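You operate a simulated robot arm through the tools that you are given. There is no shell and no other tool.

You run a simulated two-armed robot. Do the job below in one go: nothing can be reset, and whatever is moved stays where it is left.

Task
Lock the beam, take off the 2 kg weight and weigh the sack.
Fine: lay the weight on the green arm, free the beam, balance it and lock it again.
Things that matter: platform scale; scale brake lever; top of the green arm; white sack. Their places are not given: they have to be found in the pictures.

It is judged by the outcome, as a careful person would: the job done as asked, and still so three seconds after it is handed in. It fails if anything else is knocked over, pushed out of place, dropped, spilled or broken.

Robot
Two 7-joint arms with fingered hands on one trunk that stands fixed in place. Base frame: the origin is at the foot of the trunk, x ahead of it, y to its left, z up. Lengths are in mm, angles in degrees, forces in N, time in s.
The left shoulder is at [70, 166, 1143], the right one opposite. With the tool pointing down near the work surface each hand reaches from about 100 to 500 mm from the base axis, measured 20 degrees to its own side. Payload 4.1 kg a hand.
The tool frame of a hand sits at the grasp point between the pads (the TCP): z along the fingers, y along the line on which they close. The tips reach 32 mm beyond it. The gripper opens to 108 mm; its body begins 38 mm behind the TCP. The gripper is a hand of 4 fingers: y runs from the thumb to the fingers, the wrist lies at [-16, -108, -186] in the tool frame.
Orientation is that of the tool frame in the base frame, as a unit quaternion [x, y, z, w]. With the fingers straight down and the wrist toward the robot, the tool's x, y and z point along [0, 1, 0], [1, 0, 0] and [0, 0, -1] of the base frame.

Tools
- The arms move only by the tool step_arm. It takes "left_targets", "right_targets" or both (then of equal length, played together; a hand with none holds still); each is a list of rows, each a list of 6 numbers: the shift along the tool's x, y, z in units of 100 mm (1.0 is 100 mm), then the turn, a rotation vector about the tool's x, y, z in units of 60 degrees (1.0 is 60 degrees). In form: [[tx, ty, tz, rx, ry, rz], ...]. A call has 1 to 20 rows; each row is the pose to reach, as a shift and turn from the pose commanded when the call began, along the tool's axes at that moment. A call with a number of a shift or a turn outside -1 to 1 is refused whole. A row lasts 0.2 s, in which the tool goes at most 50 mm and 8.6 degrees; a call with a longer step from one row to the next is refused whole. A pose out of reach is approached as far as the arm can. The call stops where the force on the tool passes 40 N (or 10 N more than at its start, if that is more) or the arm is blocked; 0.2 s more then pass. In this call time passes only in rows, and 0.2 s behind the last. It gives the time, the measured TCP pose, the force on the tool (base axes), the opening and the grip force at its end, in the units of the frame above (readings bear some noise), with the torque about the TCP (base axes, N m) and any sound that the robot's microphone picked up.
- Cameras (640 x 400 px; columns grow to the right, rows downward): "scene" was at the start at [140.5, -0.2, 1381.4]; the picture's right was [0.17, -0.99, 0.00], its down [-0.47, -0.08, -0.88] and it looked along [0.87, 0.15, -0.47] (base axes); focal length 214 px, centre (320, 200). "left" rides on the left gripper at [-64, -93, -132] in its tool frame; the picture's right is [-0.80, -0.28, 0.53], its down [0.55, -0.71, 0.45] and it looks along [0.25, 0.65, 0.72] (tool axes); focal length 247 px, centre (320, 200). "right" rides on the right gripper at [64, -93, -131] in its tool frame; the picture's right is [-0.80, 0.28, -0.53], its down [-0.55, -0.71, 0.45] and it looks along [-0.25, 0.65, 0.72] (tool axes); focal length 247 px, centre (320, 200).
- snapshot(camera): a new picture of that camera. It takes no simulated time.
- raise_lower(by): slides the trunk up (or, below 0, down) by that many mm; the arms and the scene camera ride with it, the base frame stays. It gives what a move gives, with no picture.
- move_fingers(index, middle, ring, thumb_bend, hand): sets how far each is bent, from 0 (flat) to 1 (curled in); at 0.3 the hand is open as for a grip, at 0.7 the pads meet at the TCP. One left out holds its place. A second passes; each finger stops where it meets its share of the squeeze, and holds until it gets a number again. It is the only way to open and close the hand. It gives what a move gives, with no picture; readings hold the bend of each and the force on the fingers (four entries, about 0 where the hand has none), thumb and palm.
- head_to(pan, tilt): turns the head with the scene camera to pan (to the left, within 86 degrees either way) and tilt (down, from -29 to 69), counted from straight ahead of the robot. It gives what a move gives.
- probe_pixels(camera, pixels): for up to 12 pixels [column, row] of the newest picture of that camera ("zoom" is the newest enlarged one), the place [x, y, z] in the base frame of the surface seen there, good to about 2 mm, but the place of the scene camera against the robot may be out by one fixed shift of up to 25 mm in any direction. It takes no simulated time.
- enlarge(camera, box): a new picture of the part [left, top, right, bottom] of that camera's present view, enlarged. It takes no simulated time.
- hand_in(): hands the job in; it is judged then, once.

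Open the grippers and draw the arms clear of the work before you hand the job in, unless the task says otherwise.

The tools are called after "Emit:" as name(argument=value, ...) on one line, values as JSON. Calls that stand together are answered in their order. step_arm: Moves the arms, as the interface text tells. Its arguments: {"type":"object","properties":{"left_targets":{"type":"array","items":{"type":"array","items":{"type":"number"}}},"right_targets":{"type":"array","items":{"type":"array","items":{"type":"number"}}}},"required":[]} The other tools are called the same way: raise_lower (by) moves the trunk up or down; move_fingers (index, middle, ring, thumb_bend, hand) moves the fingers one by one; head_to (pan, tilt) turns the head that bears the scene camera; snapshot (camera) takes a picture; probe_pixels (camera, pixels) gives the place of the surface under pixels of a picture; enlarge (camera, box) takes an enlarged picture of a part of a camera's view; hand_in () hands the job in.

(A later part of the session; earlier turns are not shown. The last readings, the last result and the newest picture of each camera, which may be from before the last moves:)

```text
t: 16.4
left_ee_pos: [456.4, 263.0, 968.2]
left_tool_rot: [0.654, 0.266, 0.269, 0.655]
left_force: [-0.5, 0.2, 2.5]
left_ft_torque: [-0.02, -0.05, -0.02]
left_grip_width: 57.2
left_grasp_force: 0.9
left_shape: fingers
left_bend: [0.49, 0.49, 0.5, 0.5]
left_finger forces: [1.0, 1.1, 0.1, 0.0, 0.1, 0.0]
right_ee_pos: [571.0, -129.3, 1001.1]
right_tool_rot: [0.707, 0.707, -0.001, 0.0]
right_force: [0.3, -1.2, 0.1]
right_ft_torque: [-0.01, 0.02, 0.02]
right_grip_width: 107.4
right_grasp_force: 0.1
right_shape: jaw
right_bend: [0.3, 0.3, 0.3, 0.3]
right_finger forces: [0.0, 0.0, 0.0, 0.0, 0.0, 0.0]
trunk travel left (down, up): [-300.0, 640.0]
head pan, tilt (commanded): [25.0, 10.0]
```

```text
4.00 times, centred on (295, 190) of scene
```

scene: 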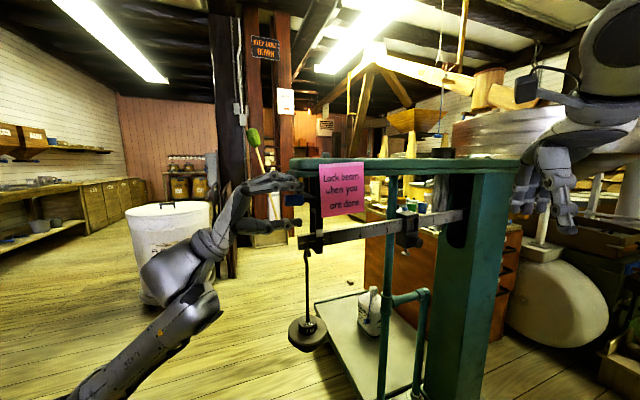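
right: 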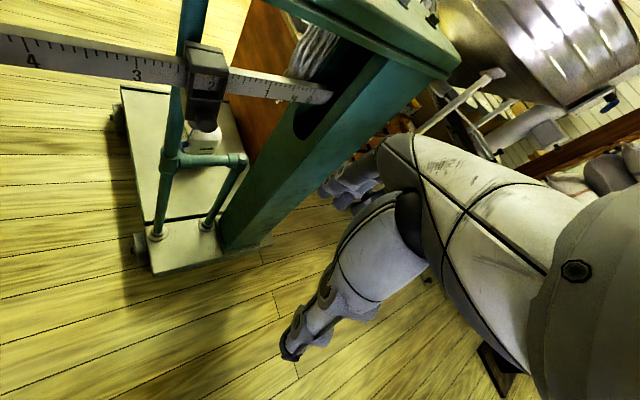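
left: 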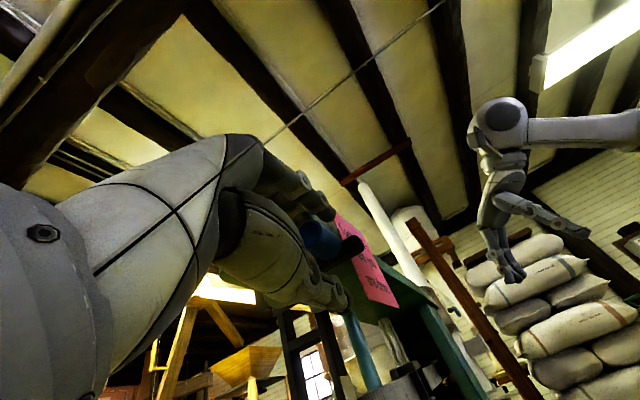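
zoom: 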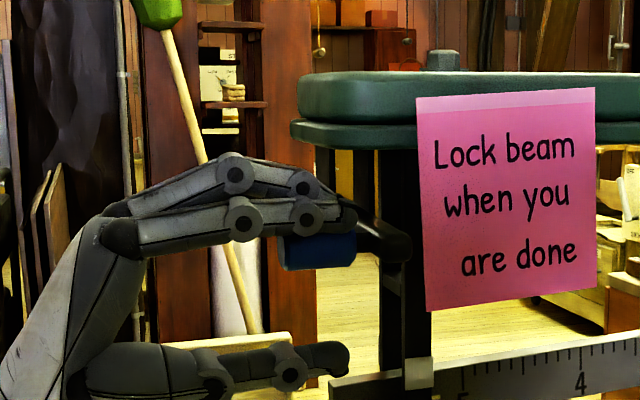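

The fingers touch the knob with 2.5 N and it seems to have given slightly downward. I press 10 mm further.

Emit:
step_arm(left_targets=[[0, -0.04, 0, 0, 0, 0], [0, -0.07, 0, 0, 0, 0], [0, -0.1, 0, 0, 0, 0]])

Emit:
enlarge(camera="scene", box=[220, 140, 370, 240])

```text
t: 17.2
left_ee_pos: [455.0, 264.2, 957.5]
left_tool_rot: [0.654, 0.267, 0.269, 0.655]
left_force: [-0.4, -1.1, 1.7]
left_ft_torque: [-0.03, -0.08, -0.03]
left_grip_width: 57.1
left_grasp_force: 1.4
left_shape: fingers
left_bend: [0.49, 0.49, 0.5, 0.5]
left_finger forces: [0.8, 1.2, 0.0, 0.0, 0.0, 0.0]
right_ee_pos: [570.4, -128.3, 999.8]
right_tool_rot: [0.707, 0.707, 0.0, -0.001]
right_force: [0.6, 0.3, -0.4]
right_ft_torque: [-0.01, -0.03, -0.01]
right_grip_width: 107.5
right_grasp_force: 0.0
right_shape: jaw
right_bend: [0.3, 0.3, 0.3, 0.3]
right_finger forces: [0.0, 0.0, 0.1, 0.0, 0.0, 0.0]
trunk travel left (down, up): [-300.0, 640.0]
head pan, tilt (commanded): [25.0, 10.0]
```

```text
4.00 times, centred on (295, 190) of scene
```

zoom: 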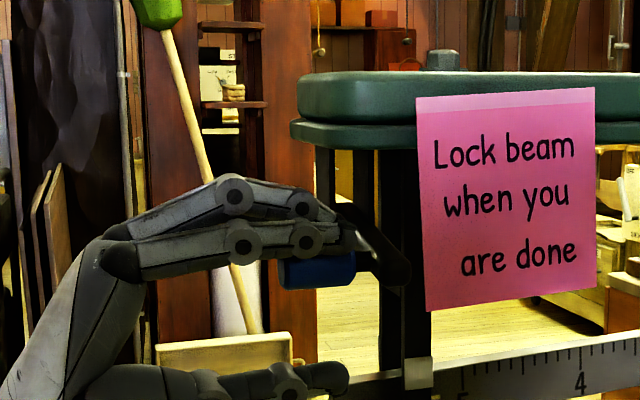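

The knob follows down at only about 2 N, so the lever swings down freely. I follow the arc a further 18 mm down and 6 mm inward.

Emit:
step_arm(left_targets=[[0.01, -0.04, 0, 0, 0, 0], [0.02, -0.08, 0, 0, 0, 0], [0.04, -0.13, 0, 0, 0, 0], [0.06, -0.18, 0, 0, 0, 0]])

Emit:
enlarge(camera="scene", box=[220, 140, 370, 240])

```text
t: 18.2
left_ee_pos: [461.0, 266.9, 940.6]
left_tool_rot: [0.654, 0.268, 0.268, 0.655]
left_force: [0.2, -0.5, 0.6]
left_ft_torque: [0.01, -0.04, 0.05]
left_grip_width: 56.2
left_grasp_force: 0.1
left_shape: fingers
left_bend: [0.5, 0.5, 0.5, 0.5]
left_finger forces: [0.0, 0.3, 0.0, 0.1, 0.0, 0.0]
right_ee_pos: [571.4, -129.3, 1000.4]
right_tool_rot: [0.706, 0.708, -0.001, 0.0]
right_force: [0.2, -0.1, 0.3]
right_ft_torque: [-0.02, 0.02, 0.02]
right_grip_width: 107.4
right_grasp_force: 0.1
right_shape: jaw
right_bend: [0.3, 0.3, 0.3, 0.3]
right_finger forces: [0.0, 0.0, 0.0, 0.1, 0.0, 0.0]
trunk travel left (down, up): [-300.0, 640.0]
head pan, tilt (commanded): [25.0, 10.0]
```

```text
4.00 times, centred on (295, 190) of scene
```

zoom: 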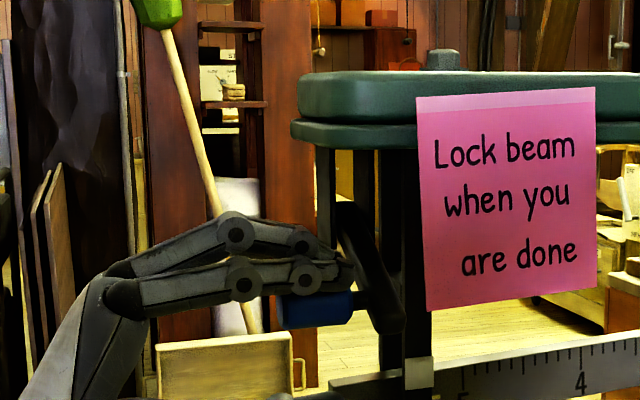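

The bar now slopes steeply and the contact force fell to 0.6 N. I probe the knob and bar to see how far the lever has turned.

Emit:
probe_pixels(camera="zoom", pixels=[[300, 312], [340, 312], [395, 310], [370, 270], [350, 220], [395, 335], [320, 295], [320, 325], [418, 373], [350, 382], [450, 369]])

```text
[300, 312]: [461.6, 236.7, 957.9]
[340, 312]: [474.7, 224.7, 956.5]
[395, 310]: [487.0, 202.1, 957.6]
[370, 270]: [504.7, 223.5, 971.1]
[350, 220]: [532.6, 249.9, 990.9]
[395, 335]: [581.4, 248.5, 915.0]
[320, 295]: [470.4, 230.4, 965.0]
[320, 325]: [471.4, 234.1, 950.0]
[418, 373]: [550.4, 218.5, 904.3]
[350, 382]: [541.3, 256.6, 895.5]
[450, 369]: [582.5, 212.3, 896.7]
```

The bar is about 27° down (outer end z 957, inner end z 991). I keep following the arc: another 20 mm down and 12 mm inward.

Emit:
step_arm(left_targets=[[0.02, -0.05, 0, 0, 0, 0], [0.05, -0.1, 0, 0, 0, 0], [0.08, -0.15, 0, 0, 0, 0], [0.12, -0.2, 0, 0, 0, 0]])

Emit:
enlarge(camera="scene", box=[220, 150, 370, 250])

Emit:
probe_pixels(camera="zoom", pixels=[[300, 312], [330, 320], [395, 310], [380, 280], [350, 220], [395, 335], [320, 305], [320, 325], [418, 335], [350, 342], [450, 329]])

```text
t: 19.2
left_ee_pos: [468.9, 276.2, 922.0]
left_tool_rot: [0.654, 0.268, 0.268, 0.655]
left_force: [-0.1, -0.1, -0.3]
left_ft_torque: [-0.02, -0.02, 0.0]
left_grip_width: 56.1
left_grasp_force: 0.4
left_shape: fingers
left_bend: [0.5, 0.5, 0.5, 0.5]
left_finger forces: [0.0, 0.3, 0.0, 0.0, 0.0, 0.1]
right_ee_pos: [572.5, -128.5, 1000.0]
right_tool_rot: [0.706, 0.708, -0.001, -0.001]
right_force: [0.1, 0.4, -1.3]
right_ft_torque: [0.01, 0.02, -0.04]
right_grip_width: 107.7
right_grasp_force: 0.0
right_shape: jaw
right_bend: [0.3, 0.3, 0.3, 0.3]
right_finger forces: [0.0, 0.0, 0.0, 0.0, 0.0, 0.0]
trunk travel left (down, up): [-300.0, 640.0]
head pan, tilt (commanded): [25.0, 10.0]
```

```text
4.00 times, centred on (295, 200) of scene
```

zoom: 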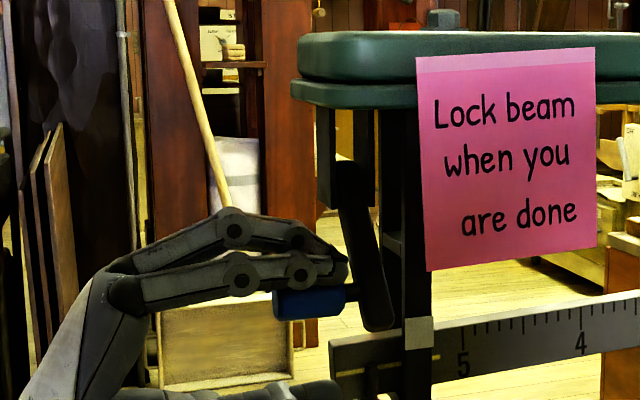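

```text
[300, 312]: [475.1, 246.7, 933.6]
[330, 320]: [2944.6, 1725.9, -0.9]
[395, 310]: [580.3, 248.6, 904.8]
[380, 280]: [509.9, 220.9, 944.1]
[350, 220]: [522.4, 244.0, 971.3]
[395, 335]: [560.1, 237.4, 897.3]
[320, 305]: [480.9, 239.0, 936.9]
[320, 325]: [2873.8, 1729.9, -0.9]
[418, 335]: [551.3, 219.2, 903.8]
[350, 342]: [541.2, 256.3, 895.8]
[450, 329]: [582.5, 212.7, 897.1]
```

The lever is now ~46° down and still loose. I roll the hand with it (about its own axis, which is parallel to the pivot), backing off 10 mm along the beam to stay clear of the beam tip, and follow on to about 65°.

Emit:
step_arm(left_targets=[[0.0, 0.0, -0.1, 0, 0, 0.0], [0.07, -0.02, -0.1, 0, 0, 0.133], [0.135, -0.035, -0.1, 0, 0, 0.267], [0.2, -0.055, -0.1, 0, 0, 0.4], [0.27, -0.07, -0.1, 0, 0, 0.533], [0.335, -0.09, -0.1, 0, 0, 0.667]])

Emit:
snapshot(camera="scene")

Emit:
enlarge(camera="scene", box=[220, 150, 370, 250])

Emit:
probe_pixels(camera="zoom", pixels=[[310, 312], [330, 310], [370, 310], [360, 270], [350, 220], [375, 325], [350, 190], [340, 300], [418, 335], [350, 342], [450, 329]])

```text
t: 20.6
left_ee_pos: [485.4, 305.1, 911.4]
left_tool_rot: [0.706, 0.026, 0.476, 0.523]
left_force: [-0.7, 2.0, 2.0]
left_ft_torque: [-0.08, 0.0, 0.02]
left_grip_width: 56.4
left_grasp_force: 1.0
left_shape: fingers
left_bend: [0.5, 0.49, 0.5, 0.5]
left_finger forces: [0.0, 1.7, 0.0, 0.0, 0.1, 0.1]
right_ee_pos: [572.3, -129.5, 999.1]
right_tool_rot: [0.707, 0.707, -0.001, 0.0]
right_force: [0.2, -0.2, -0.4]
right_ft_torque: [-0.04, 0.02, -0.02]
right_grip_width: 107.6
right_grasp_force: 0.1
right_shape: jaw
right_bend: [0.3, 0.3, 0.3, 0.3]
right_finger forces: [0.0, 0.1, 0.0, 0.0, 0.1, 0.1]
trunk travel left (down, up): [-300.0, 640.0]
head pan, tilt (commanded): [25.0, 10.0]
```

```text
taken
```

scene: 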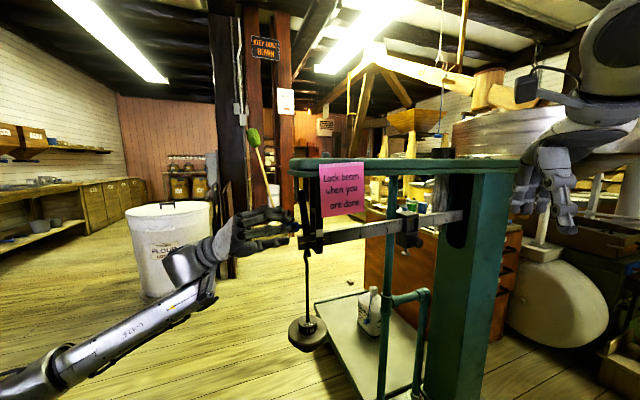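

```text
4.00 times, centred on (295, 200) of scene
```

zoom: 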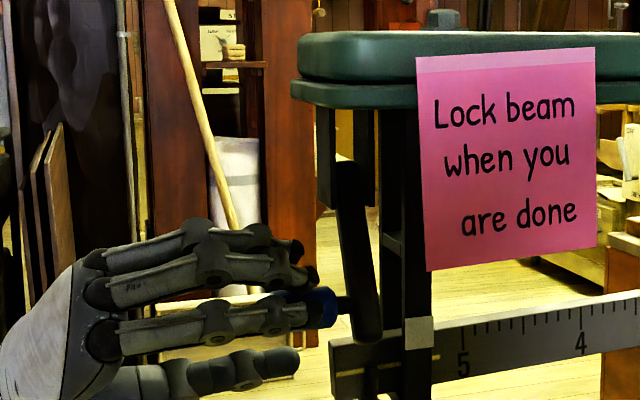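

```text
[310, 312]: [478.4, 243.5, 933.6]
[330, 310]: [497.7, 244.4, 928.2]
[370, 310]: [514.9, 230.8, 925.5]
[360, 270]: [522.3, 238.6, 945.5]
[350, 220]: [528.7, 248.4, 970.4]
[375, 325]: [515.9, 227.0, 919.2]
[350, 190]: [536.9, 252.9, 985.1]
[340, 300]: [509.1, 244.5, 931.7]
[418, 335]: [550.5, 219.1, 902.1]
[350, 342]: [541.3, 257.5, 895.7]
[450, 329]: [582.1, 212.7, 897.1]
```

The lever is at ~62° with light 3 N contact. I continue toward vertical, rolling 20° more.

Emit:
step_arm(left_targets=[[0.055, -0.05, 0, 0, 0, 0.083], [0.11, -0.1, 0, 0, 0, 0.167], [0.165, -0.15, 0, 0, 0, 0.25], [0.216, -0.194, 0, 0, 0, 0.333]])

Emit:
enlarge(camera="scene", box=[220, 150, 370, 250])

Emit:
probe_pixels(camera="zoom", pixels=[[310, 312], [330, 310], [365, 310], [360, 270], [350, 220], [365, 325], [350, 190], [340, 300], [418, 335], [350, 342], [450, 329]])

```text
t: 21.6
left_ee_pos: [506.7, 326.1, 910.5]
left_tool_rot: [0.7, -0.096, 0.56, 0.432]
left_force: [0.3, -0.4, -0.1]
left_ft_torque: [-0.01, -0.01, 0.02]
left_grip_width: 55.9
left_grasp_force: 0.1
left_shape: fingers
left_bend: [0.5, 0.5, 0.5, 0.5]
left_finger forces: [0.0, 0.0, 0.0, 0.0, 0.0, 0.0]
right_ee_pos: [571.0, -128.9, 999.9]
right_tool_rot: [0.706, 0.708, -0.001, -0.001]
right_force: [0.1, 0.1, -0.1]
right_ft_torque: [-0.01, 0.02, -0.01]
right_grip_width: 107.8
right_grasp_force: 0.1
right_shape: jaw
right_bend: [0.3, 0.3, 0.3, 0.3]
right_finger forces: [0.0, 0.1, 0.0, 0.0, 0.1, 0.0]
trunk travel left (down, up): [-300.0, 640.0]
head pan, tilt (commanded): [25.0, 10.0]
```

```text
4.00 times, centred on (295, 200) of scene
```

zoom: 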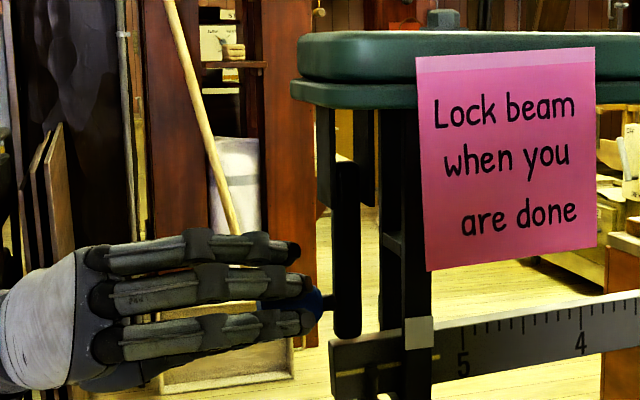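

```text
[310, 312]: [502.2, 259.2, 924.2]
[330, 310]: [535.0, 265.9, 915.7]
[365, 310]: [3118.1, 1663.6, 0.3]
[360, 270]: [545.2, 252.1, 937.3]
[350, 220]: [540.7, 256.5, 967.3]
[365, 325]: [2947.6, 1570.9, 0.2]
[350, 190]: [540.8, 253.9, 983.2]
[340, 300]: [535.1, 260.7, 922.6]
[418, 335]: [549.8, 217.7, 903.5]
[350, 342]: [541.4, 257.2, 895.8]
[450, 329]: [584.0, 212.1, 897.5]
```

The bar now hangs vertical with its foot just above the beam tip (z≈900 against beam top 896) and no force on the hand, so vertical looks like the arrested position. I back the left hand off along its axis and bring the right hand round to point at the poise, so I can test whether the beam is really held.

Emit:
step_arm(left_targets=[[0, 0, -0.2, 0, 0, 0], [0, 0, -0.4, 0, 0, 0], [0, 0, -0.6, 0, 0, 0], [0, 0, -0.7, 0, 0, 0], [0, 0, -0.8, 0, 0, 0], [0, 0, -0.9, 0, 0, 0]], right_targets=[[0.05, 0.05, 0.12, -0.118, 0.048, -0.048], [0.1, 0.1, 0.24, -0.236, 0.096, -0.096], [0.15, 0.15, 0.36, -0.354, 0.145, -0.145], [0.2, 0.2, 0.48, -0.473, 0.193, -0.193], [0.25, 0.25, 0.6, -0.591, 0.241, -0.241], [0.29, 0.29, 0.7, -0.709, 0.289, -0.289]])

Emit:
snapshot(camera="scene")

Emit:
enlarge(camera="scene", box=[240, 150, 390, 250])

```text
t: 23.0
left_ee_pos: [444.8, 391.2, 913.1]
left_tool_rot: [0.7, -0.096, 0.559, 0.434]
left_force: [0.1, -0.3, -0.2]
left_ft_torque: [0.0, -0.01, 0.01]
left_grip_width: 56.2
left_grasp_force: 0.2
left_shape: fingers
left_bend: [0.5, 0.5, 0.5, 0.5]
left_finger forces: [0.0, 0.0, 0.0, 0.0, 0.0, 0.0]
right_ee_pos: [599.2, -101.0, 928.9]
right_tool_rot: [0.539, 0.747, 0.36, 0.15]
right_force: [-0.6, -0.7, 0.5]
right_ft_torque: [-0.02, 0.0, -0.02]
right_grip_width: 107.8
right_grasp_force: 0.1
right_shape: jaw
right_bend: [0.3, 0.3, 0.3, 0.3]
right_finger forces: [0.0, 0.0, 0.0, 0.1, 0.1, 0.1]
trunk travel left (down, up): [-300.0, 640.0]
head pan, tilt (commanded): [25.0, 10.0]
```

```text
taken
```

scene: 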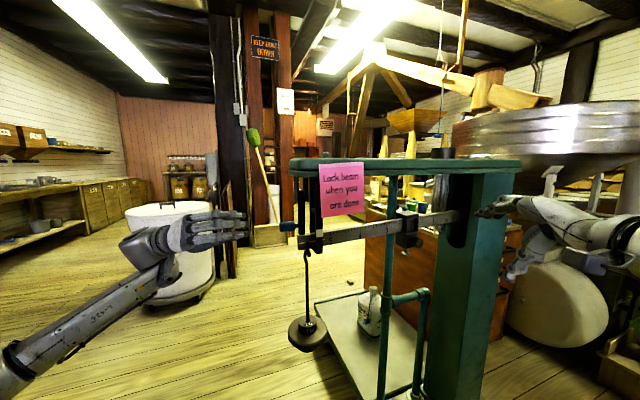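

```text
4.00 times, centred on (315, 200) of scene
```

zoom: 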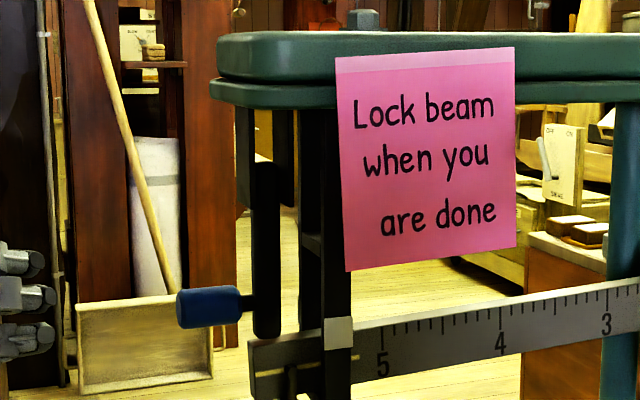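

The lever hangs vertical, its foot right over the beam tip at zoom (265,335). I complete the right hand's turn to point at the poise from the front, still about 100 mm short of its knob.

Emit:
step_arm(right_targets=[[0.044, -0.006, 0.165, -0.118, 0.048, -0.048], [0.089, -0.012, 0.33, -0.236, 0.096, -0.096], [0.133, -0.018, 0.495, -0.354, 0.145, -0.145], [0.178, -0.024, 0.66, -0.473, 0.193, -0.193], [0.222, -0.03, 0.825, -0.591, 0.241, -0.241], [0.267, -0.036, 0.99, -0.709, 0.289, -0.289]])

Emit:
head_to(pan=5, tilt=12)

Emit:
snapshot(camera="scene")

Emit:
snapshot(camera="right")

```text
t: 24.4
left_ee_pos: [445.1, 390.7, 911.6]
left_tool_rot: [0.701, -0.095, 0.558, 0.433]
left_force: [-0.6, 0.5, -0.2]
left_ft_torque: [-0.03, 0.01, -0.01]
left_grip_width: 55.9
left_grasp_force: 0.1
left_shape: fingers
left_bend: [0.5, 0.5, 0.5, 0.5]
left_finger forces: [0.0, 0.0, 0.0, 0.1, 0.0, 0.1]
right_ee_pos: [649.0, -40.3, 863.0]
right_tool_rot: [0.274, 0.651, 0.652, 0.274]
right_force: [0.1, -0.4, -0.9]
right_ft_torque: [-0.02, -0.01, 0.0]
right_grip_width: 107.8
right_grasp_force: 0.0
right_shape: jaw
right_bend: [0.3, 0.3, 0.3, 0.3]
right_finger forces: [0.1, 0.1, 0.0, 0.0, 0.0, 0.0]
trunk travel left (down, up): [-300.0, 640.0]
head pan, tilt (commanded): [25.0, 10.0]
```

```text
t: 25.3
left_ee_pos: [444.8, 390.8, 911.9]
left_tool_rot: [0.7, -0.095, 0.559, 0.434]
left_force: [0.5, 0.2, -0.2]
left_ft_torque: [0.03, 0.01, 0.05]
left_grip_width: 56.2
left_grasp_force: 0.1
left_shape: fingers
left_bend: [0.5, 0.5, 0.5, 0.5]
left_finger forces: [0.0, 0.1, 0.0, 0.0, 0.0, 0.0]
right_ee_pos: [646.9, -38.6, 861.7]
right_tool_rot: [0.275, 0.652, 0.652, 0.273]
right_force: [0.4, 0.4, -0.6]
right_ft_torque: [-0.02, 0.0, 0.01]
right_grip_width: 107.7
right_grasp_force: 0.0
right_shape: jaw
right_bend: [0.3, 0.3, 0.3, 0.3]
right_finger forces: [0.0, 0.0, 0.0, 0.0, 0.1, 0.0]
trunk travel left (down, up): [-300.0, 640.0]
head pan, tilt (commanded): [5.0, 12.0]
```

```text
taken
```

scene: 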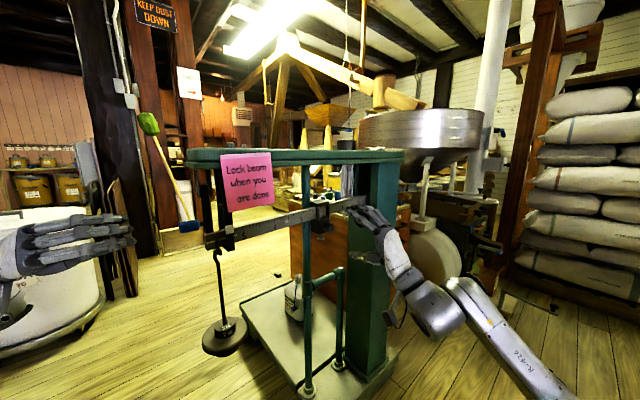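

```text
taken
```

right: 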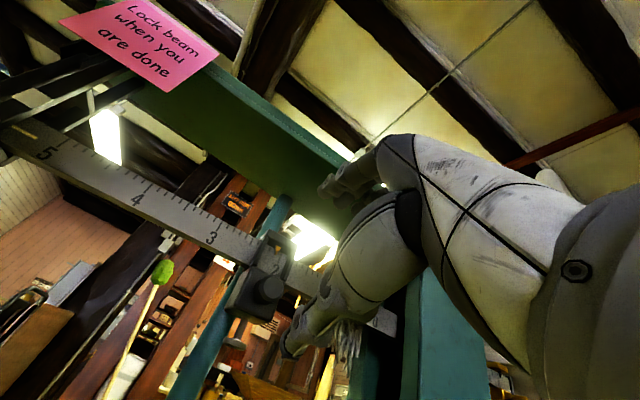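

The right hand points at the poise from in front; its camera sees the poise at (262,285). I enlarge both views and probe the poise knob.

Emit:
enlarge(camera="right", box=[200, 215, 360, 335])

Emit:
probe_pixels(camera="zoom", pixels=[[285, 285], [310, 290], [290, 310], [250, 250], [265, 170], [225, 290], [300, 230], [230, 190], [160, 150], [380, 260], [350, 350]])

Emit:
enlarge(camera="scene", box=[270, 170, 420, 270])

```text
3.33 times, centred on (280, 275) of right
```

zoom: 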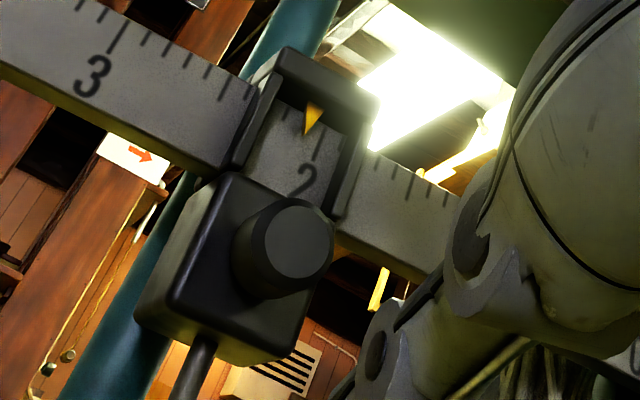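

```text
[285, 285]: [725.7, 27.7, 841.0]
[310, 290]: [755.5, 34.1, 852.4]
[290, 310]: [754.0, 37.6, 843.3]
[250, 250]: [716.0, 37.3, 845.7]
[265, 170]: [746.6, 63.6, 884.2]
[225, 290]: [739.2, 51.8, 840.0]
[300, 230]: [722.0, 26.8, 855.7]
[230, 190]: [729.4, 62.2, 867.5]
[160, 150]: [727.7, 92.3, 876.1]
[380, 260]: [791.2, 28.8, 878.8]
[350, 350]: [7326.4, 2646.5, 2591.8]
```

```text
4.00 times, centred on (345, 220) of scene
```

zoom: 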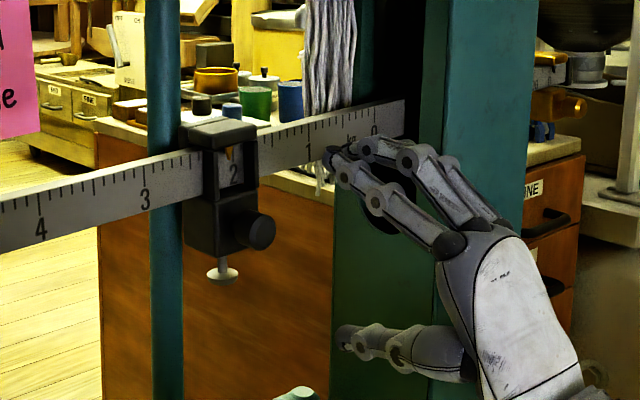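

The poise's knob is centred near (722,27,853), 24 mm across, and the pointer stands at about 2.05 kg. I advance the open right hand 90 mm so thumb and fingers straddle the knob from below and above.

Emit:
step_arm(right_targets=[[0, -0.05, 0.2, 0, 0, 0], [-0.01, -0.1, 0.4, 0, 0, 0], [-0.01, -0.1, 0.6, 0, 0, 0], [-0.01, -0.1, 0.75, 0, 0, 0], [-0.01, -0.1, 0.85, 0, 0, 0], [-0.01, -0.1, 0.91, 0, 0, 0]])

Emit:
snapshot(camera="scene")

Emit:
enlarge(camera="scene", box=[270, 170, 420, 270])

Emit:
snapshot(camera="right")

Emit:
enlarge(camera="right", box=[200, 215, 360, 335])

```text
t: 26.7
left_ee_pos: [444.0, 391.8, 911.8]
left_tool_rot: [0.7, -0.096, 0.559, 0.434]
left_force: [0.0, 0.5, -0.5]
left_ft_torque: [0.02, -0.01, -0.02]
left_grip_width: 56.0
left_grasp_force: 0.1
left_shape: fingers
left_bend: [0.5, 0.5, 0.5, 0.5]
left_finger forces: [0.0, 0.1, 0.0, 0.0, 0.0, 0.0]
right_ee_pos: [715.3, 23.7, 852.7]
right_tool_rot: [0.274, 0.652, 0.652, 0.274]
right_force: [0.4, 1.3, 0.7]
right_ft_torque: [-0.01, 0.0, -0.01]
right_grip_width: 107.7
right_grasp_force: 0.0
right_shape: jaw
right_bend: [0.3, 0.3, 0.3, 0.3]
right_finger forces: [0.0, 0.0, 0.0, 0.0, 0.1, 0.0]
trunk travel left (down, up): [-300.0, 640.0]
head pan, tilt (commanded): [5.0, 12.0]
```

```text
taken
```

scene: 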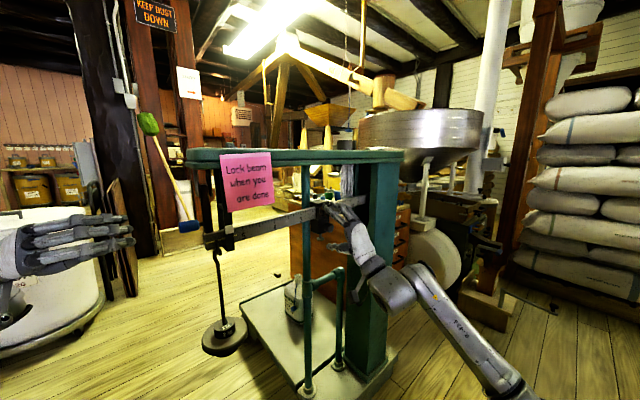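

```text
4.00 times, centred on (345, 220) of scene
```

zoom: 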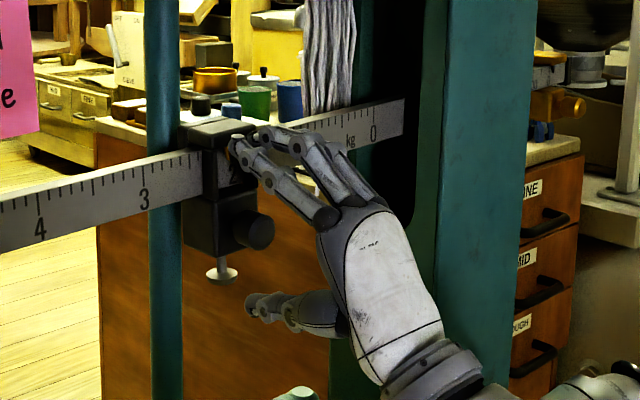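

```text
taken
```

right: 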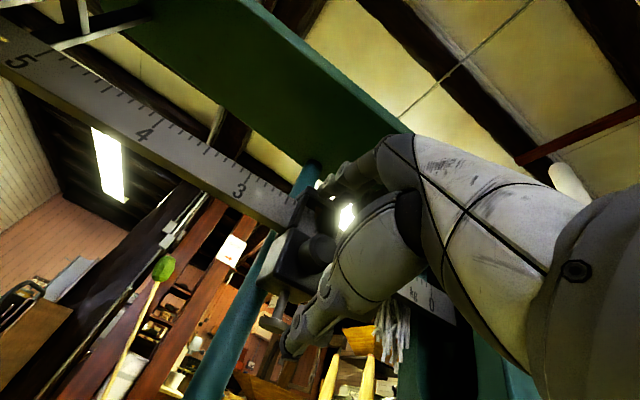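

```text
3.33 times, centred on (280, 275) of right
```

zoom: 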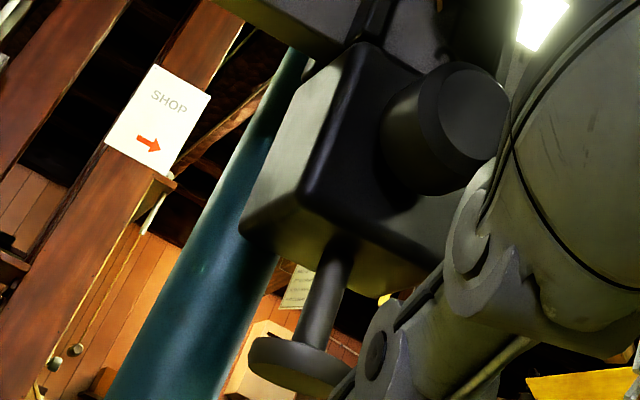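

The knob sits between the open fingers and thumb with no contact. I bend the thumb up under it, then I'll lift gently to see whether the beam is held.

Emit:
move_fingers(hand="right", thumb_bend=0.52)

Emit:
enlarge(camera="scene", box=[270, 170, 420, 270])

```text
t: 27.7
left_ee_pos: [444.3, 390.8, 912.3]
left_tool_rot: [0.7, -0.096, 0.56, 0.433]
left_force: [-0.4, 0.5, 0.4]
left_ft_torque: [-0.04, 0.0, -0.01]
left_grip_width: 56.3
left_grasp_force: 0.0
left_shape: fingers
left_bend: [0.5, 0.5, 0.5, 0.5]
left_finger forces: [0.0, 0.1, 0.0, 0.0, 0.0, 0.1]
right_ee_pos: [714.4, 23.5, 853.3]
right_tool_rot: [0.275, 0.652, 0.652, 0.274]
right_force: [-0.5, -0.7, 0.3]
right_ft_torque: [0.01, 0.01, 0.0]
right_grip_width: 79.8
right_grasp_force: 0.0
right_shape: fingers
right_bend: [0.3, 0.3, 0.3, 0.52]
right_finger forces: [0.0, 0.0, 0.0, 0.0, 0.0, 0.0]
trunk travel left (down, up): [-300.0, 640.0]
head pan, tilt (commanded): [5.0, 12.0]
```

```text
4.00 times, centred on (345, 220) of scene
```

zoom: 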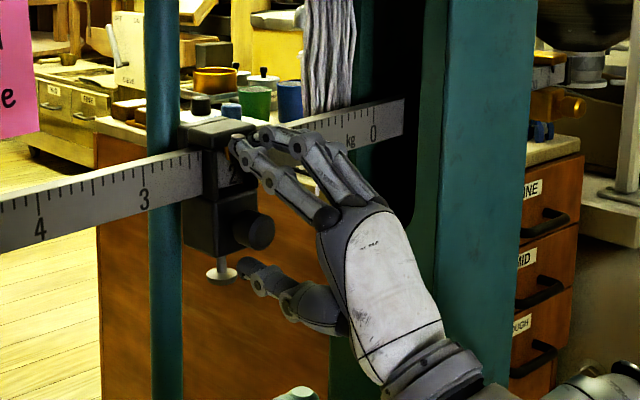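

The thumb is about 13 mm under the knob. I raise the hand 18 mm in small steps and watch force and beam.

Emit:
step_arm(right_targets=[[0, 0.05, 0, 0, 0, 0], [0, 0.09, 0, 0, 0, 0], [0, 0.12, 0, 0, 0, 0], [0, 0.14, 0, 0, 0, 0], [0, 0.16, 0, 0, 0, 0], [0, 0.18, 0, 0, 0, 0]])

Emit:
enlarge(camera="scene", box=[180, 150, 420, 300])

```text
t: 29.1
left_ee_pos: [445.7, 390.4, 913.2]
left_tool_rot: [0.7, -0.095, 0.56, 0.433]
left_force: [0.2, 0.2, -0.4]
left_ft_torque: [0.0, -0.02, -0.02]
left_grip_width: 56.4
left_grasp_force: 0.0
left_shape: fingers
left_bend: [0.5, 0.5, 0.5, 0.5]
left_finger forces: [0.0, 0.1, 0.0, 0.0, 0.0, 0.0]
right_ee_pos: [713.8, 23.5, 870.5]
right_tool_rot: [0.274, 0.652, 0.652, 0.273]
right_force: [-1.5, -0.4, -3.5]
right_ft_torque: [-0.03, 0.07, -0.01]
right_grip_width: 84.6
right_grasp_force: 1.9
right_shape: fingers
right_bend: [0.3, 0.3, 0.3, 0.49]
right_finger forces: [0.0, 0.0, 0.0, 0.0, 4.0, 0.1]
trunk travel left (down, up): [-300.0, 640.0]
head pan, tilt (commanded): [5.0, 12.0]
```

```text
2.67 times, centred on (300, 225) of scene
```

zoom: 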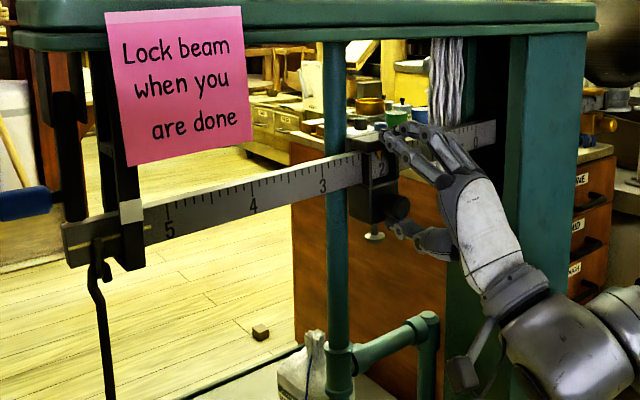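

The thumb presses with about 4 N and the beam has not moved. I push 10 mm more.

Emit:
step_arm(right_targets=[[0, 0.03, 0, 0, 0, 0], [0, 0.06, 0, 0, 0, 0], [0, 0.1, 0, 0, 0, 0]])

Emit:
enlarge(camera="scene", box=[180, 150, 420, 300])

Emit:
probe_pixels(camera="zoom", pixels=[[75, 222], [200, 194], [280, 173], [345, 155], [130, 210], [370, 200], [400, 205], [485, 125]])

```text
t: 29.9
left_ee_pos: [446.2, 391.1, 911.5]
left_tool_rot: [0.7, -0.095, 0.559, 0.433]
left_force: [0.2, -0.5, -0.2]
left_ft_torque: [0.0, 0.01, 0.03]
left_grip_width: 56.2
left_grasp_force: 0.0
left_shape: fingers
left_bend: [0.5, 0.5, 0.5, 0.5]
left_finger forces: [0.0, 0.1, 0.1, 0.0, 0.0, 0.0]
right_ee_pos: [715.0, 23.7, 879.8]
right_tool_rot: [0.276, 0.652, 0.651, 0.273]
right_force: [-3.8, -1.3, -14.0]
right_ft_torque: [-0.1, 0.29, 0.02]
right_grip_width: 94.4
right_grasp_force: 6.9
right_shape: fingers
right_bend: [0.3, 0.3, 0.3, 0.44]
right_finger forces: [0.1, 0.0, 0.0, 0.0, 14.5, 0.0]
trunk travel left (down, up): [-300.0, 640.0]
head pan, tilt (commanded): [5.0, 12.0]
```

```text
2.67 times, centred on (300, 225) of scene
```

zoom: 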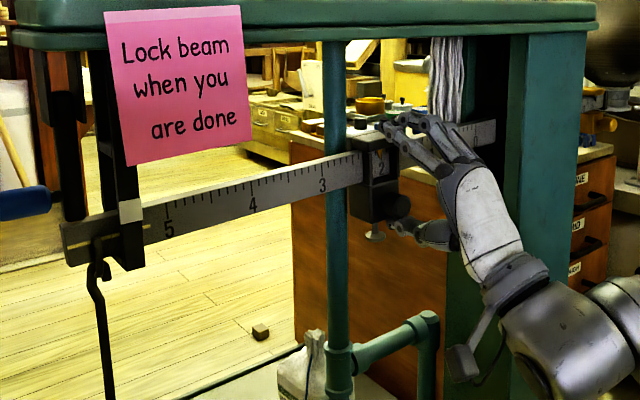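

```text
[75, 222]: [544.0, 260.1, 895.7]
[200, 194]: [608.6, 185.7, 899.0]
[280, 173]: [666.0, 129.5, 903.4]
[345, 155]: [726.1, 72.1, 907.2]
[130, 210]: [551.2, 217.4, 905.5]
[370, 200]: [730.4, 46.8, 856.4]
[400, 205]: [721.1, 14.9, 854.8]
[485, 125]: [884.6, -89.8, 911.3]
```

With 14 N of upward push on the poise the beam stays put (z 895.7 at the tip unchanged), which fits a held beam. I withdraw the right hand, and meanwhile start turning the left hand toward a forward-and-down grip for the 2 kg weight.

Emit:
step_arm(left_targets=[[-0.157, 0.073, 0.001, 0.124, -0.021, -0.022], [-0.315, 0.145, 0.003, 0.248, -0.043, -0.044], [-0.472, 0.218, 0.004, 0.373, -0.064, -0.067], [-0.629, 0.29, 0.005, 0.497, -0.085, -0.089], [-0.787, 0.363, 0.007, 0.621, -0.107, -0.111], [-0.944, 0.435, 0.008, 0.745, -0.128, -0.133]], right_targets=[[0, -0.12, 0, 0, 0, 0], [0, -0.28, 0, 0, 0, 0], [0, -0.28, -0.25, 0, 0, 0], [0, -0.28, -0.5, 0, 0, 0], [0, -0.28, -0.75, 0, 0, 0], [0, -0.28, -1.0, 0, 0, 0]])

Emit:
move_fingers(hand="left", index=0, middle=0.3, ring=0.3, thumb_bend=0.3)

Emit:
head_to(pan=25, tilt=25)

Emit:
snapshot(camera="scene")

```text
t: 31.3
left_ee_pos: [384.4, 331.0, 849.2]
left_tool_rot: [0.852, 0.144, 0.476, 0.163]
left_force: [-0.2, 0.3, 0.2]
left_ft_torque: [-0.05, 0.04, 0.02]
left_grip_width: 55.9
left_grasp_force: 0.1
left_shape: fingers
left_bend: [0.5, 0.5, 0.5, 0.5]
left_finger forces: [0.1, 0.0, 0.0, 0.0, 0.0, 0.0]
right_ee_pos: [642.5, -47.1, 851.7]
right_tool_rot: [0.274, 0.652, 0.652, 0.274]
right_force: [0.9, 0.8, 0.0]
right_ft_torque: [-0.01, 0.01, 0.03]
right_grip_width: 79.6
right_grasp_force: 0.2
right_shape: fingers
right_bend: [0.3, 0.3, 0.3, 0.52]
right_finger forces: [0.0, 0.1, 0.1, 0.0, 0.0, 0.1]
trunk travel left (down, up): [-300.0, 640.0]
head pan, tilt (commanded): [5.0, 12.0]
```

```text
t: 32.3
left_ee_pos: [384.0, 331.4, 850.3]
left_tool_rot: [0.852, 0.143, 0.477, 0.164]
left_force: [0.3, -0.7, -0.4]
left_ft_torque: [0.0, -0.02, -0.02]
left_grip_width: 153.6
left_grasp_force: 0.1
left_shape: fingers
left_bend: [0.0, 0.3, 0.3, 0.3]
left_finger forces: [0.0, 0.0, 0.0, 0.0, 0.0, 0.1]
right_ee_pos: [641.2, -46.1, 850.9]
right_tool_rot: [0.275, 0.652, 0.652, 0.273]
right_force: [-0.1, 0.3, -0.6]
right_ft_torque: [0.02, -0.01, -0.02]
right_grip_width: 79.7
right_grasp_force: 0.1
right_shape: fingers
right_bend: [0.3, 0.3, 0.3, 0.52]
right_finger forces: [0.0, 0.0, 0.0, 0.0, 0.0, 0.1]
trunk travel left (down, up): [-300.0, 640.0]
head pan, tilt (commanded): [5.0, 12.0]
```

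```text
t: 33.1
left_ee_pos: [383.4, 330.5, 849.7]
left_tool_rot: [0.852, 0.143, 0.476, 0.165]
left_force: [1.2, 0.3, -0.2]
left_ft_torque: [-0.03, 0.01, 0.0]
left_grip_width: 153.5
left_grasp_force: 0.2
left_shape: fingers
left_bend: [0.0, 0.3, 0.3, 0.3]
left_finger forces: [0.1, 0.1, 0.0, 0.1, 0.0, 0.0]
right_ee_pos: [641.5, -45.5, 851.7]
right_tool_rot: [0.276, 0.651, 0.652, 0.274]
right_force: [1.1, 0.0, -0.1]
right_ft_torque: [-0.02, 0.0, -0.02]
right_grip_width: 79.4
right_grasp_force: 0.0
right_shape: fingers
right_bend: [0.3, 0.3, 0.3, 0.52]
right_finger forces: [0.0, 0.0, 0.1, 0.1, 0.1, 0.0]
trunk travel left (down, up): [-300.0, 640.0]
head pan, tilt (commanded): [25.0, 25.0]
```

```text
taken
```

scene: 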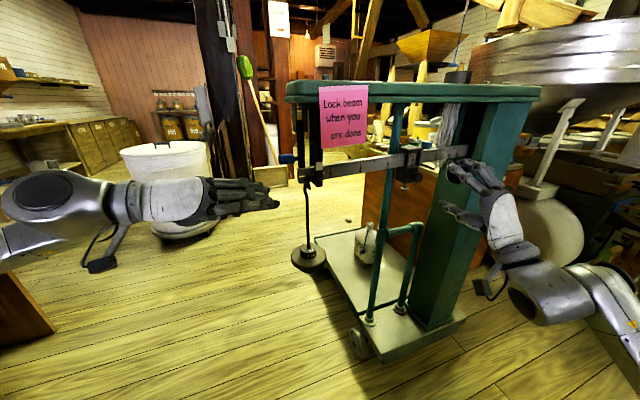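

The left hand swings clear on the left. I do the second half of the turn while moving to about (394,211,790), in front of the hanger.

Emit:
step_arm(left_targets=[[-0.148, 0.141, 0.092, 0.124, -0.021, -0.022], [-0.296, 0.282, 0.185, 0.248, -0.043, -0.044], [-0.444, 0.423, 0.277, 0.373, -0.064, -0.067], [-0.592, 0.564, 0.369, 0.497, -0.085, -0.089], [-0.74, 0.705, 0.462, 0.621, -0.107, -0.111], [-0.888, 0.846, 0.554, 0.745, -0.128, -0.133]])

Emit:
snapshot(camera="scene")

Emit:
snapshot(camera="left")

```text
t: 34.5
left_ee_pos: [310.3, 332.3, 818.9]
left_tool_rot: [0.87, 0.353, 0.321, -0.125]
left_force: [-2.2, 1.6, 0.2]
left_ft_torque: [-0.03, -0.11, -0.07]
left_grip_width: 153.5
left_grasp_force: 0.0
left_shape: fingers
left_bend: [0.0, 0.3, 0.3, 0.3]
left_finger forces: [0.0, 0.0, 0.1, 0.0, 0.0, 0.0]
left hand out of reach, approached as far as the arm can: row 4, 5, 6
right_ee_pos: [637.5, -46.4, 854.0]
right_tool_rot: [0.273, 0.651, 0.653, 0.276]
right_force: [-1.1, 0.3, 0.3]
right_ft_torque: [-0.05, 0.02, -0.07]
right_grip_width: 79.8
right_grasp_force: 0.0
right_shape: fingers
right_bend: [0.3, 0.3, 0.3, 0.52]
right_finger forces: [0.1, 0.1, 0.0, 0.0, 0.0, 0.1]
trunk travel left (down, up): [-300.0, 640.0]
head pan, tilt (commanded): [25.0, 25.0]
```

```text
taken
```

scene: 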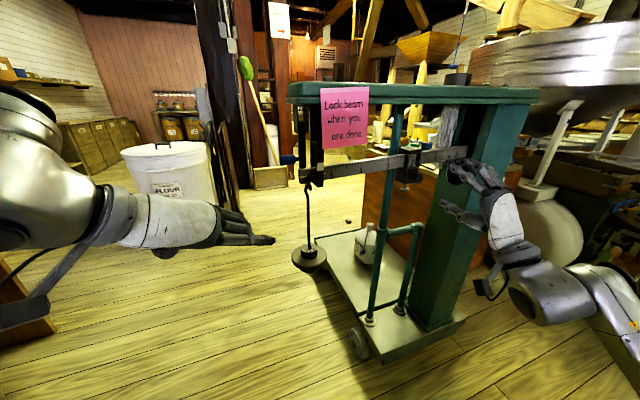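

```text
taken
```

left: 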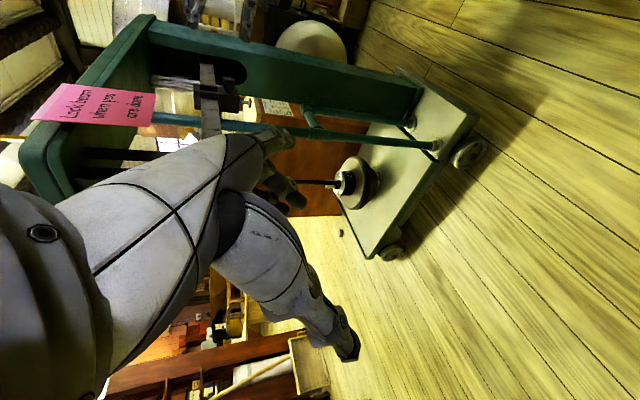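

The hand reached the wanted tilt but, being so near the body, stopped at (310,332,819). I check what the commanded pose is with a zero step before going on.

Emit:
step_arm(left_targets=[[0, 0, 0, 0, 0, 0]])

```text
t: 34.9
left_ee_pos: [312.7, 331.8, 817.0]
left_tool_rot: [0.87, 0.354, 0.317, -0.128]
left_force: [0.2, 0.1, 0.7]
left_ft_torque: [0.0, 0.01, 0.0]
left_grip_width: 153.5
left_grasp_force: 0.0
left_shape: fingers
left_bend: [0.0, 0.3, 0.3, 0.3]
left_finger forces: [0.0, 0.0, 0.0, 0.1, 0.0, 0.1]
right_ee_pos: [641.3, -45.5, 851.7]
right_tool_rot: [0.273, 0.652, 0.652, 0.273]
right_force: [-0.3, 0.2, -0.3]
right_ft_torque: [-0.01, 0.01, -0.03]
right_grip_width: 79.5
right_grasp_force: 0.1
right_shape: fingers
right_bend: [0.3, 0.3, 0.3, 0.52]
right_finger forces: [0.0, 0.0, 0.1, 0.1, 0.1, 0.0]
trunk travel left (down, up): [-300.0, 640.0]
head pan, tilt (commanded): [25.0, 25.0]
```

The commanded pose is the one it actually reached. I yaw the hand 23° back to the right (pointing ~20° left of straight ahead) while moving forward and down halfway toward the weight.

Emit:
step_arm(left_targets=[[-0.064, 0.16, 0.1, -0.05, -0.001, 0.058], [-0.128, 0.32, 0.2, -0.099, -0.001, 0.117], [-0.192, 0.48, 0.3, -0.149, -0.002, 0.175], [-0.256, 0.64, 0.4, -0.198, -0.002, 0.234], [-0.32, 0.8, 0.5, -0.248, -0.003, 0.292]])

Emit:
snapshot(camera="left")

Emit:
snapshot(camera="scene")

```text
t: 36.1
left_ee_pos: [375.3, 282.3, 756.7]
left_tool_rot: [0.923, 0.18, 0.336, -0.063]
left_force: [-0.4, -0.2, -0.4]
left_ft_torque: [-0.01, 0.0, -0.01]
left_grip_width: 153.8
left_grasp_force: 0.0
left_shape: fingers
left_bend: [0.0, 0.3, 0.3, 0.3]
left_finger forces: [0.1, 0.1, 0.1, 0.0, 0.0, 0.0]
right_ee_pos: [642.0, -46.8, 851.9]
right_tool_rot: [0.274, 0.652, 0.652, 0.273]
right_force: [0.1, 0.4, -0.9]
right_ft_torque: [0.01, 0.01, 0.02]
right_grip_width: 79.7
right_grasp_force: 0.1
right_shape: fingers
right_bend: [0.3, 0.3, 0.3, 0.52]
right_finger forces: [0.0, 0.1, 0.0, 0.1, 0.0, 0.0]
trunk travel left (down, up): [-300.0, 640.0]
head pan, tilt (commanded): [25.0, 25.0]
```

```text
taken
```

left: 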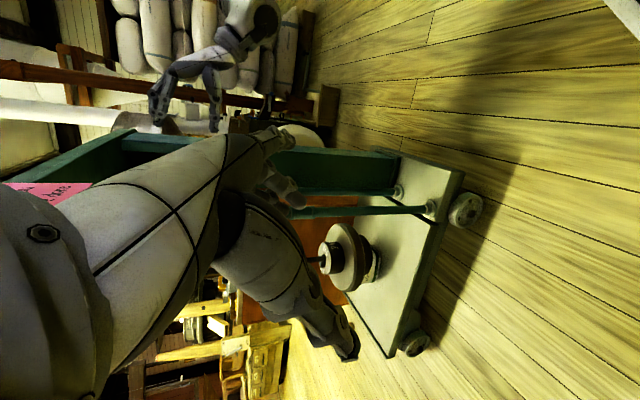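

```text
taken
```

scene: 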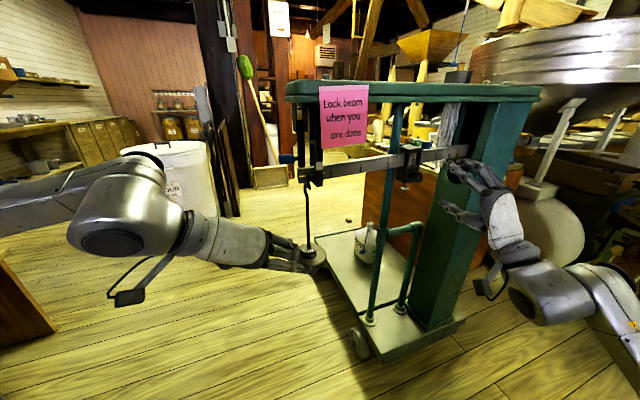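

The hand is at (375,282,757), pointing 21° left and 50° down, with the weight visible at (330,257) in its picture. I enlarge it and probe for the exact centre.

Emit:
enlarge(camera="left", box=[270, 210, 400, 310])

Emit:
enlarge(camera="scene", box=[250, 215, 360, 285])

Emit:
probe_pixels(camera="left", pixels=[[322, 258], [330, 245], [330, 257], [331, 270], [338, 250], [340, 262], [350, 240], [352, 275], [345, 230], [365, 255], [336, 243], [337, 272]])

```text
4.00 times, centred on (335, 260) of left
```

zoom: 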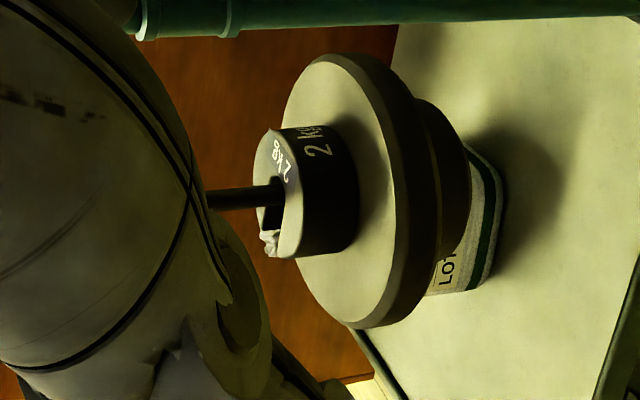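

```text
5.71 times, centred on (305, 250) of scene
```

zoom: 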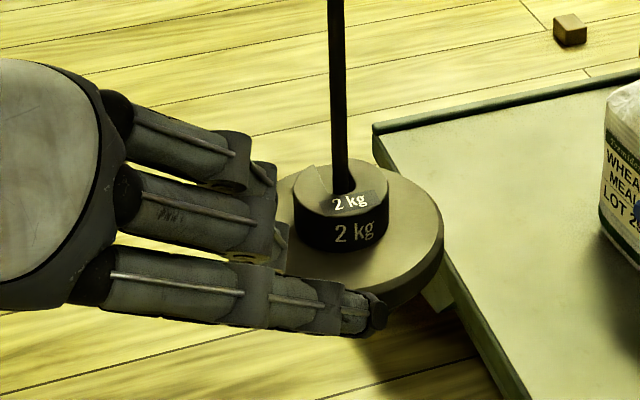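

```text
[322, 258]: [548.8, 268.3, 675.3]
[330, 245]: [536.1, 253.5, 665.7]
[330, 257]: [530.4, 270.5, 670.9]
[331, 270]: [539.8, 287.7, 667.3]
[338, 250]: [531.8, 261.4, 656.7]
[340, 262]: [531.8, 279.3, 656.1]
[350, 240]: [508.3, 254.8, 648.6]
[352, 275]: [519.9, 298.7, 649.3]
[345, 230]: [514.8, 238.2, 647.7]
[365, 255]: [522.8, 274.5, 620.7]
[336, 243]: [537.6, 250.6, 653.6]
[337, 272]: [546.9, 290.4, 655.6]
```

The weight fits a circle of radius 22 centred at (552.5,270). Before moving in, I probe the flat index finger, which hangs lowest, to be sure it clears the plate.

Emit:
probe_pixels(camera="scene", pixels=[[314, 269], [304, 268], [292, 265], [300, 259], [296, 247], [285, 243], [262, 260], [270, 240], [340, 232], [318, 270]])

Emit:
enlarge(camera="scene", box=[180, 195, 340, 295])

```text
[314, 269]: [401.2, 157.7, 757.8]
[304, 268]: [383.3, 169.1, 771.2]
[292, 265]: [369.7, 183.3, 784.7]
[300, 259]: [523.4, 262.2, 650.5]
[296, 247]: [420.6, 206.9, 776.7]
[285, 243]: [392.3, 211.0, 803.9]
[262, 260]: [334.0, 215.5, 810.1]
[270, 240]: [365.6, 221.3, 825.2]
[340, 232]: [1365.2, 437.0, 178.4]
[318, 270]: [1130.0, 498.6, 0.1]
```

```text
4.00 times, centred on (260, 245) of scene
```

zoom: 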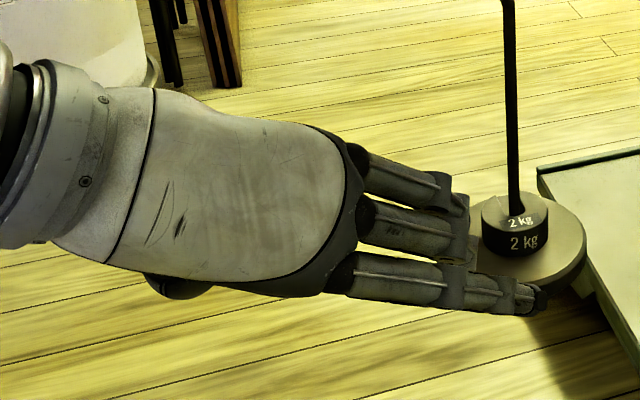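

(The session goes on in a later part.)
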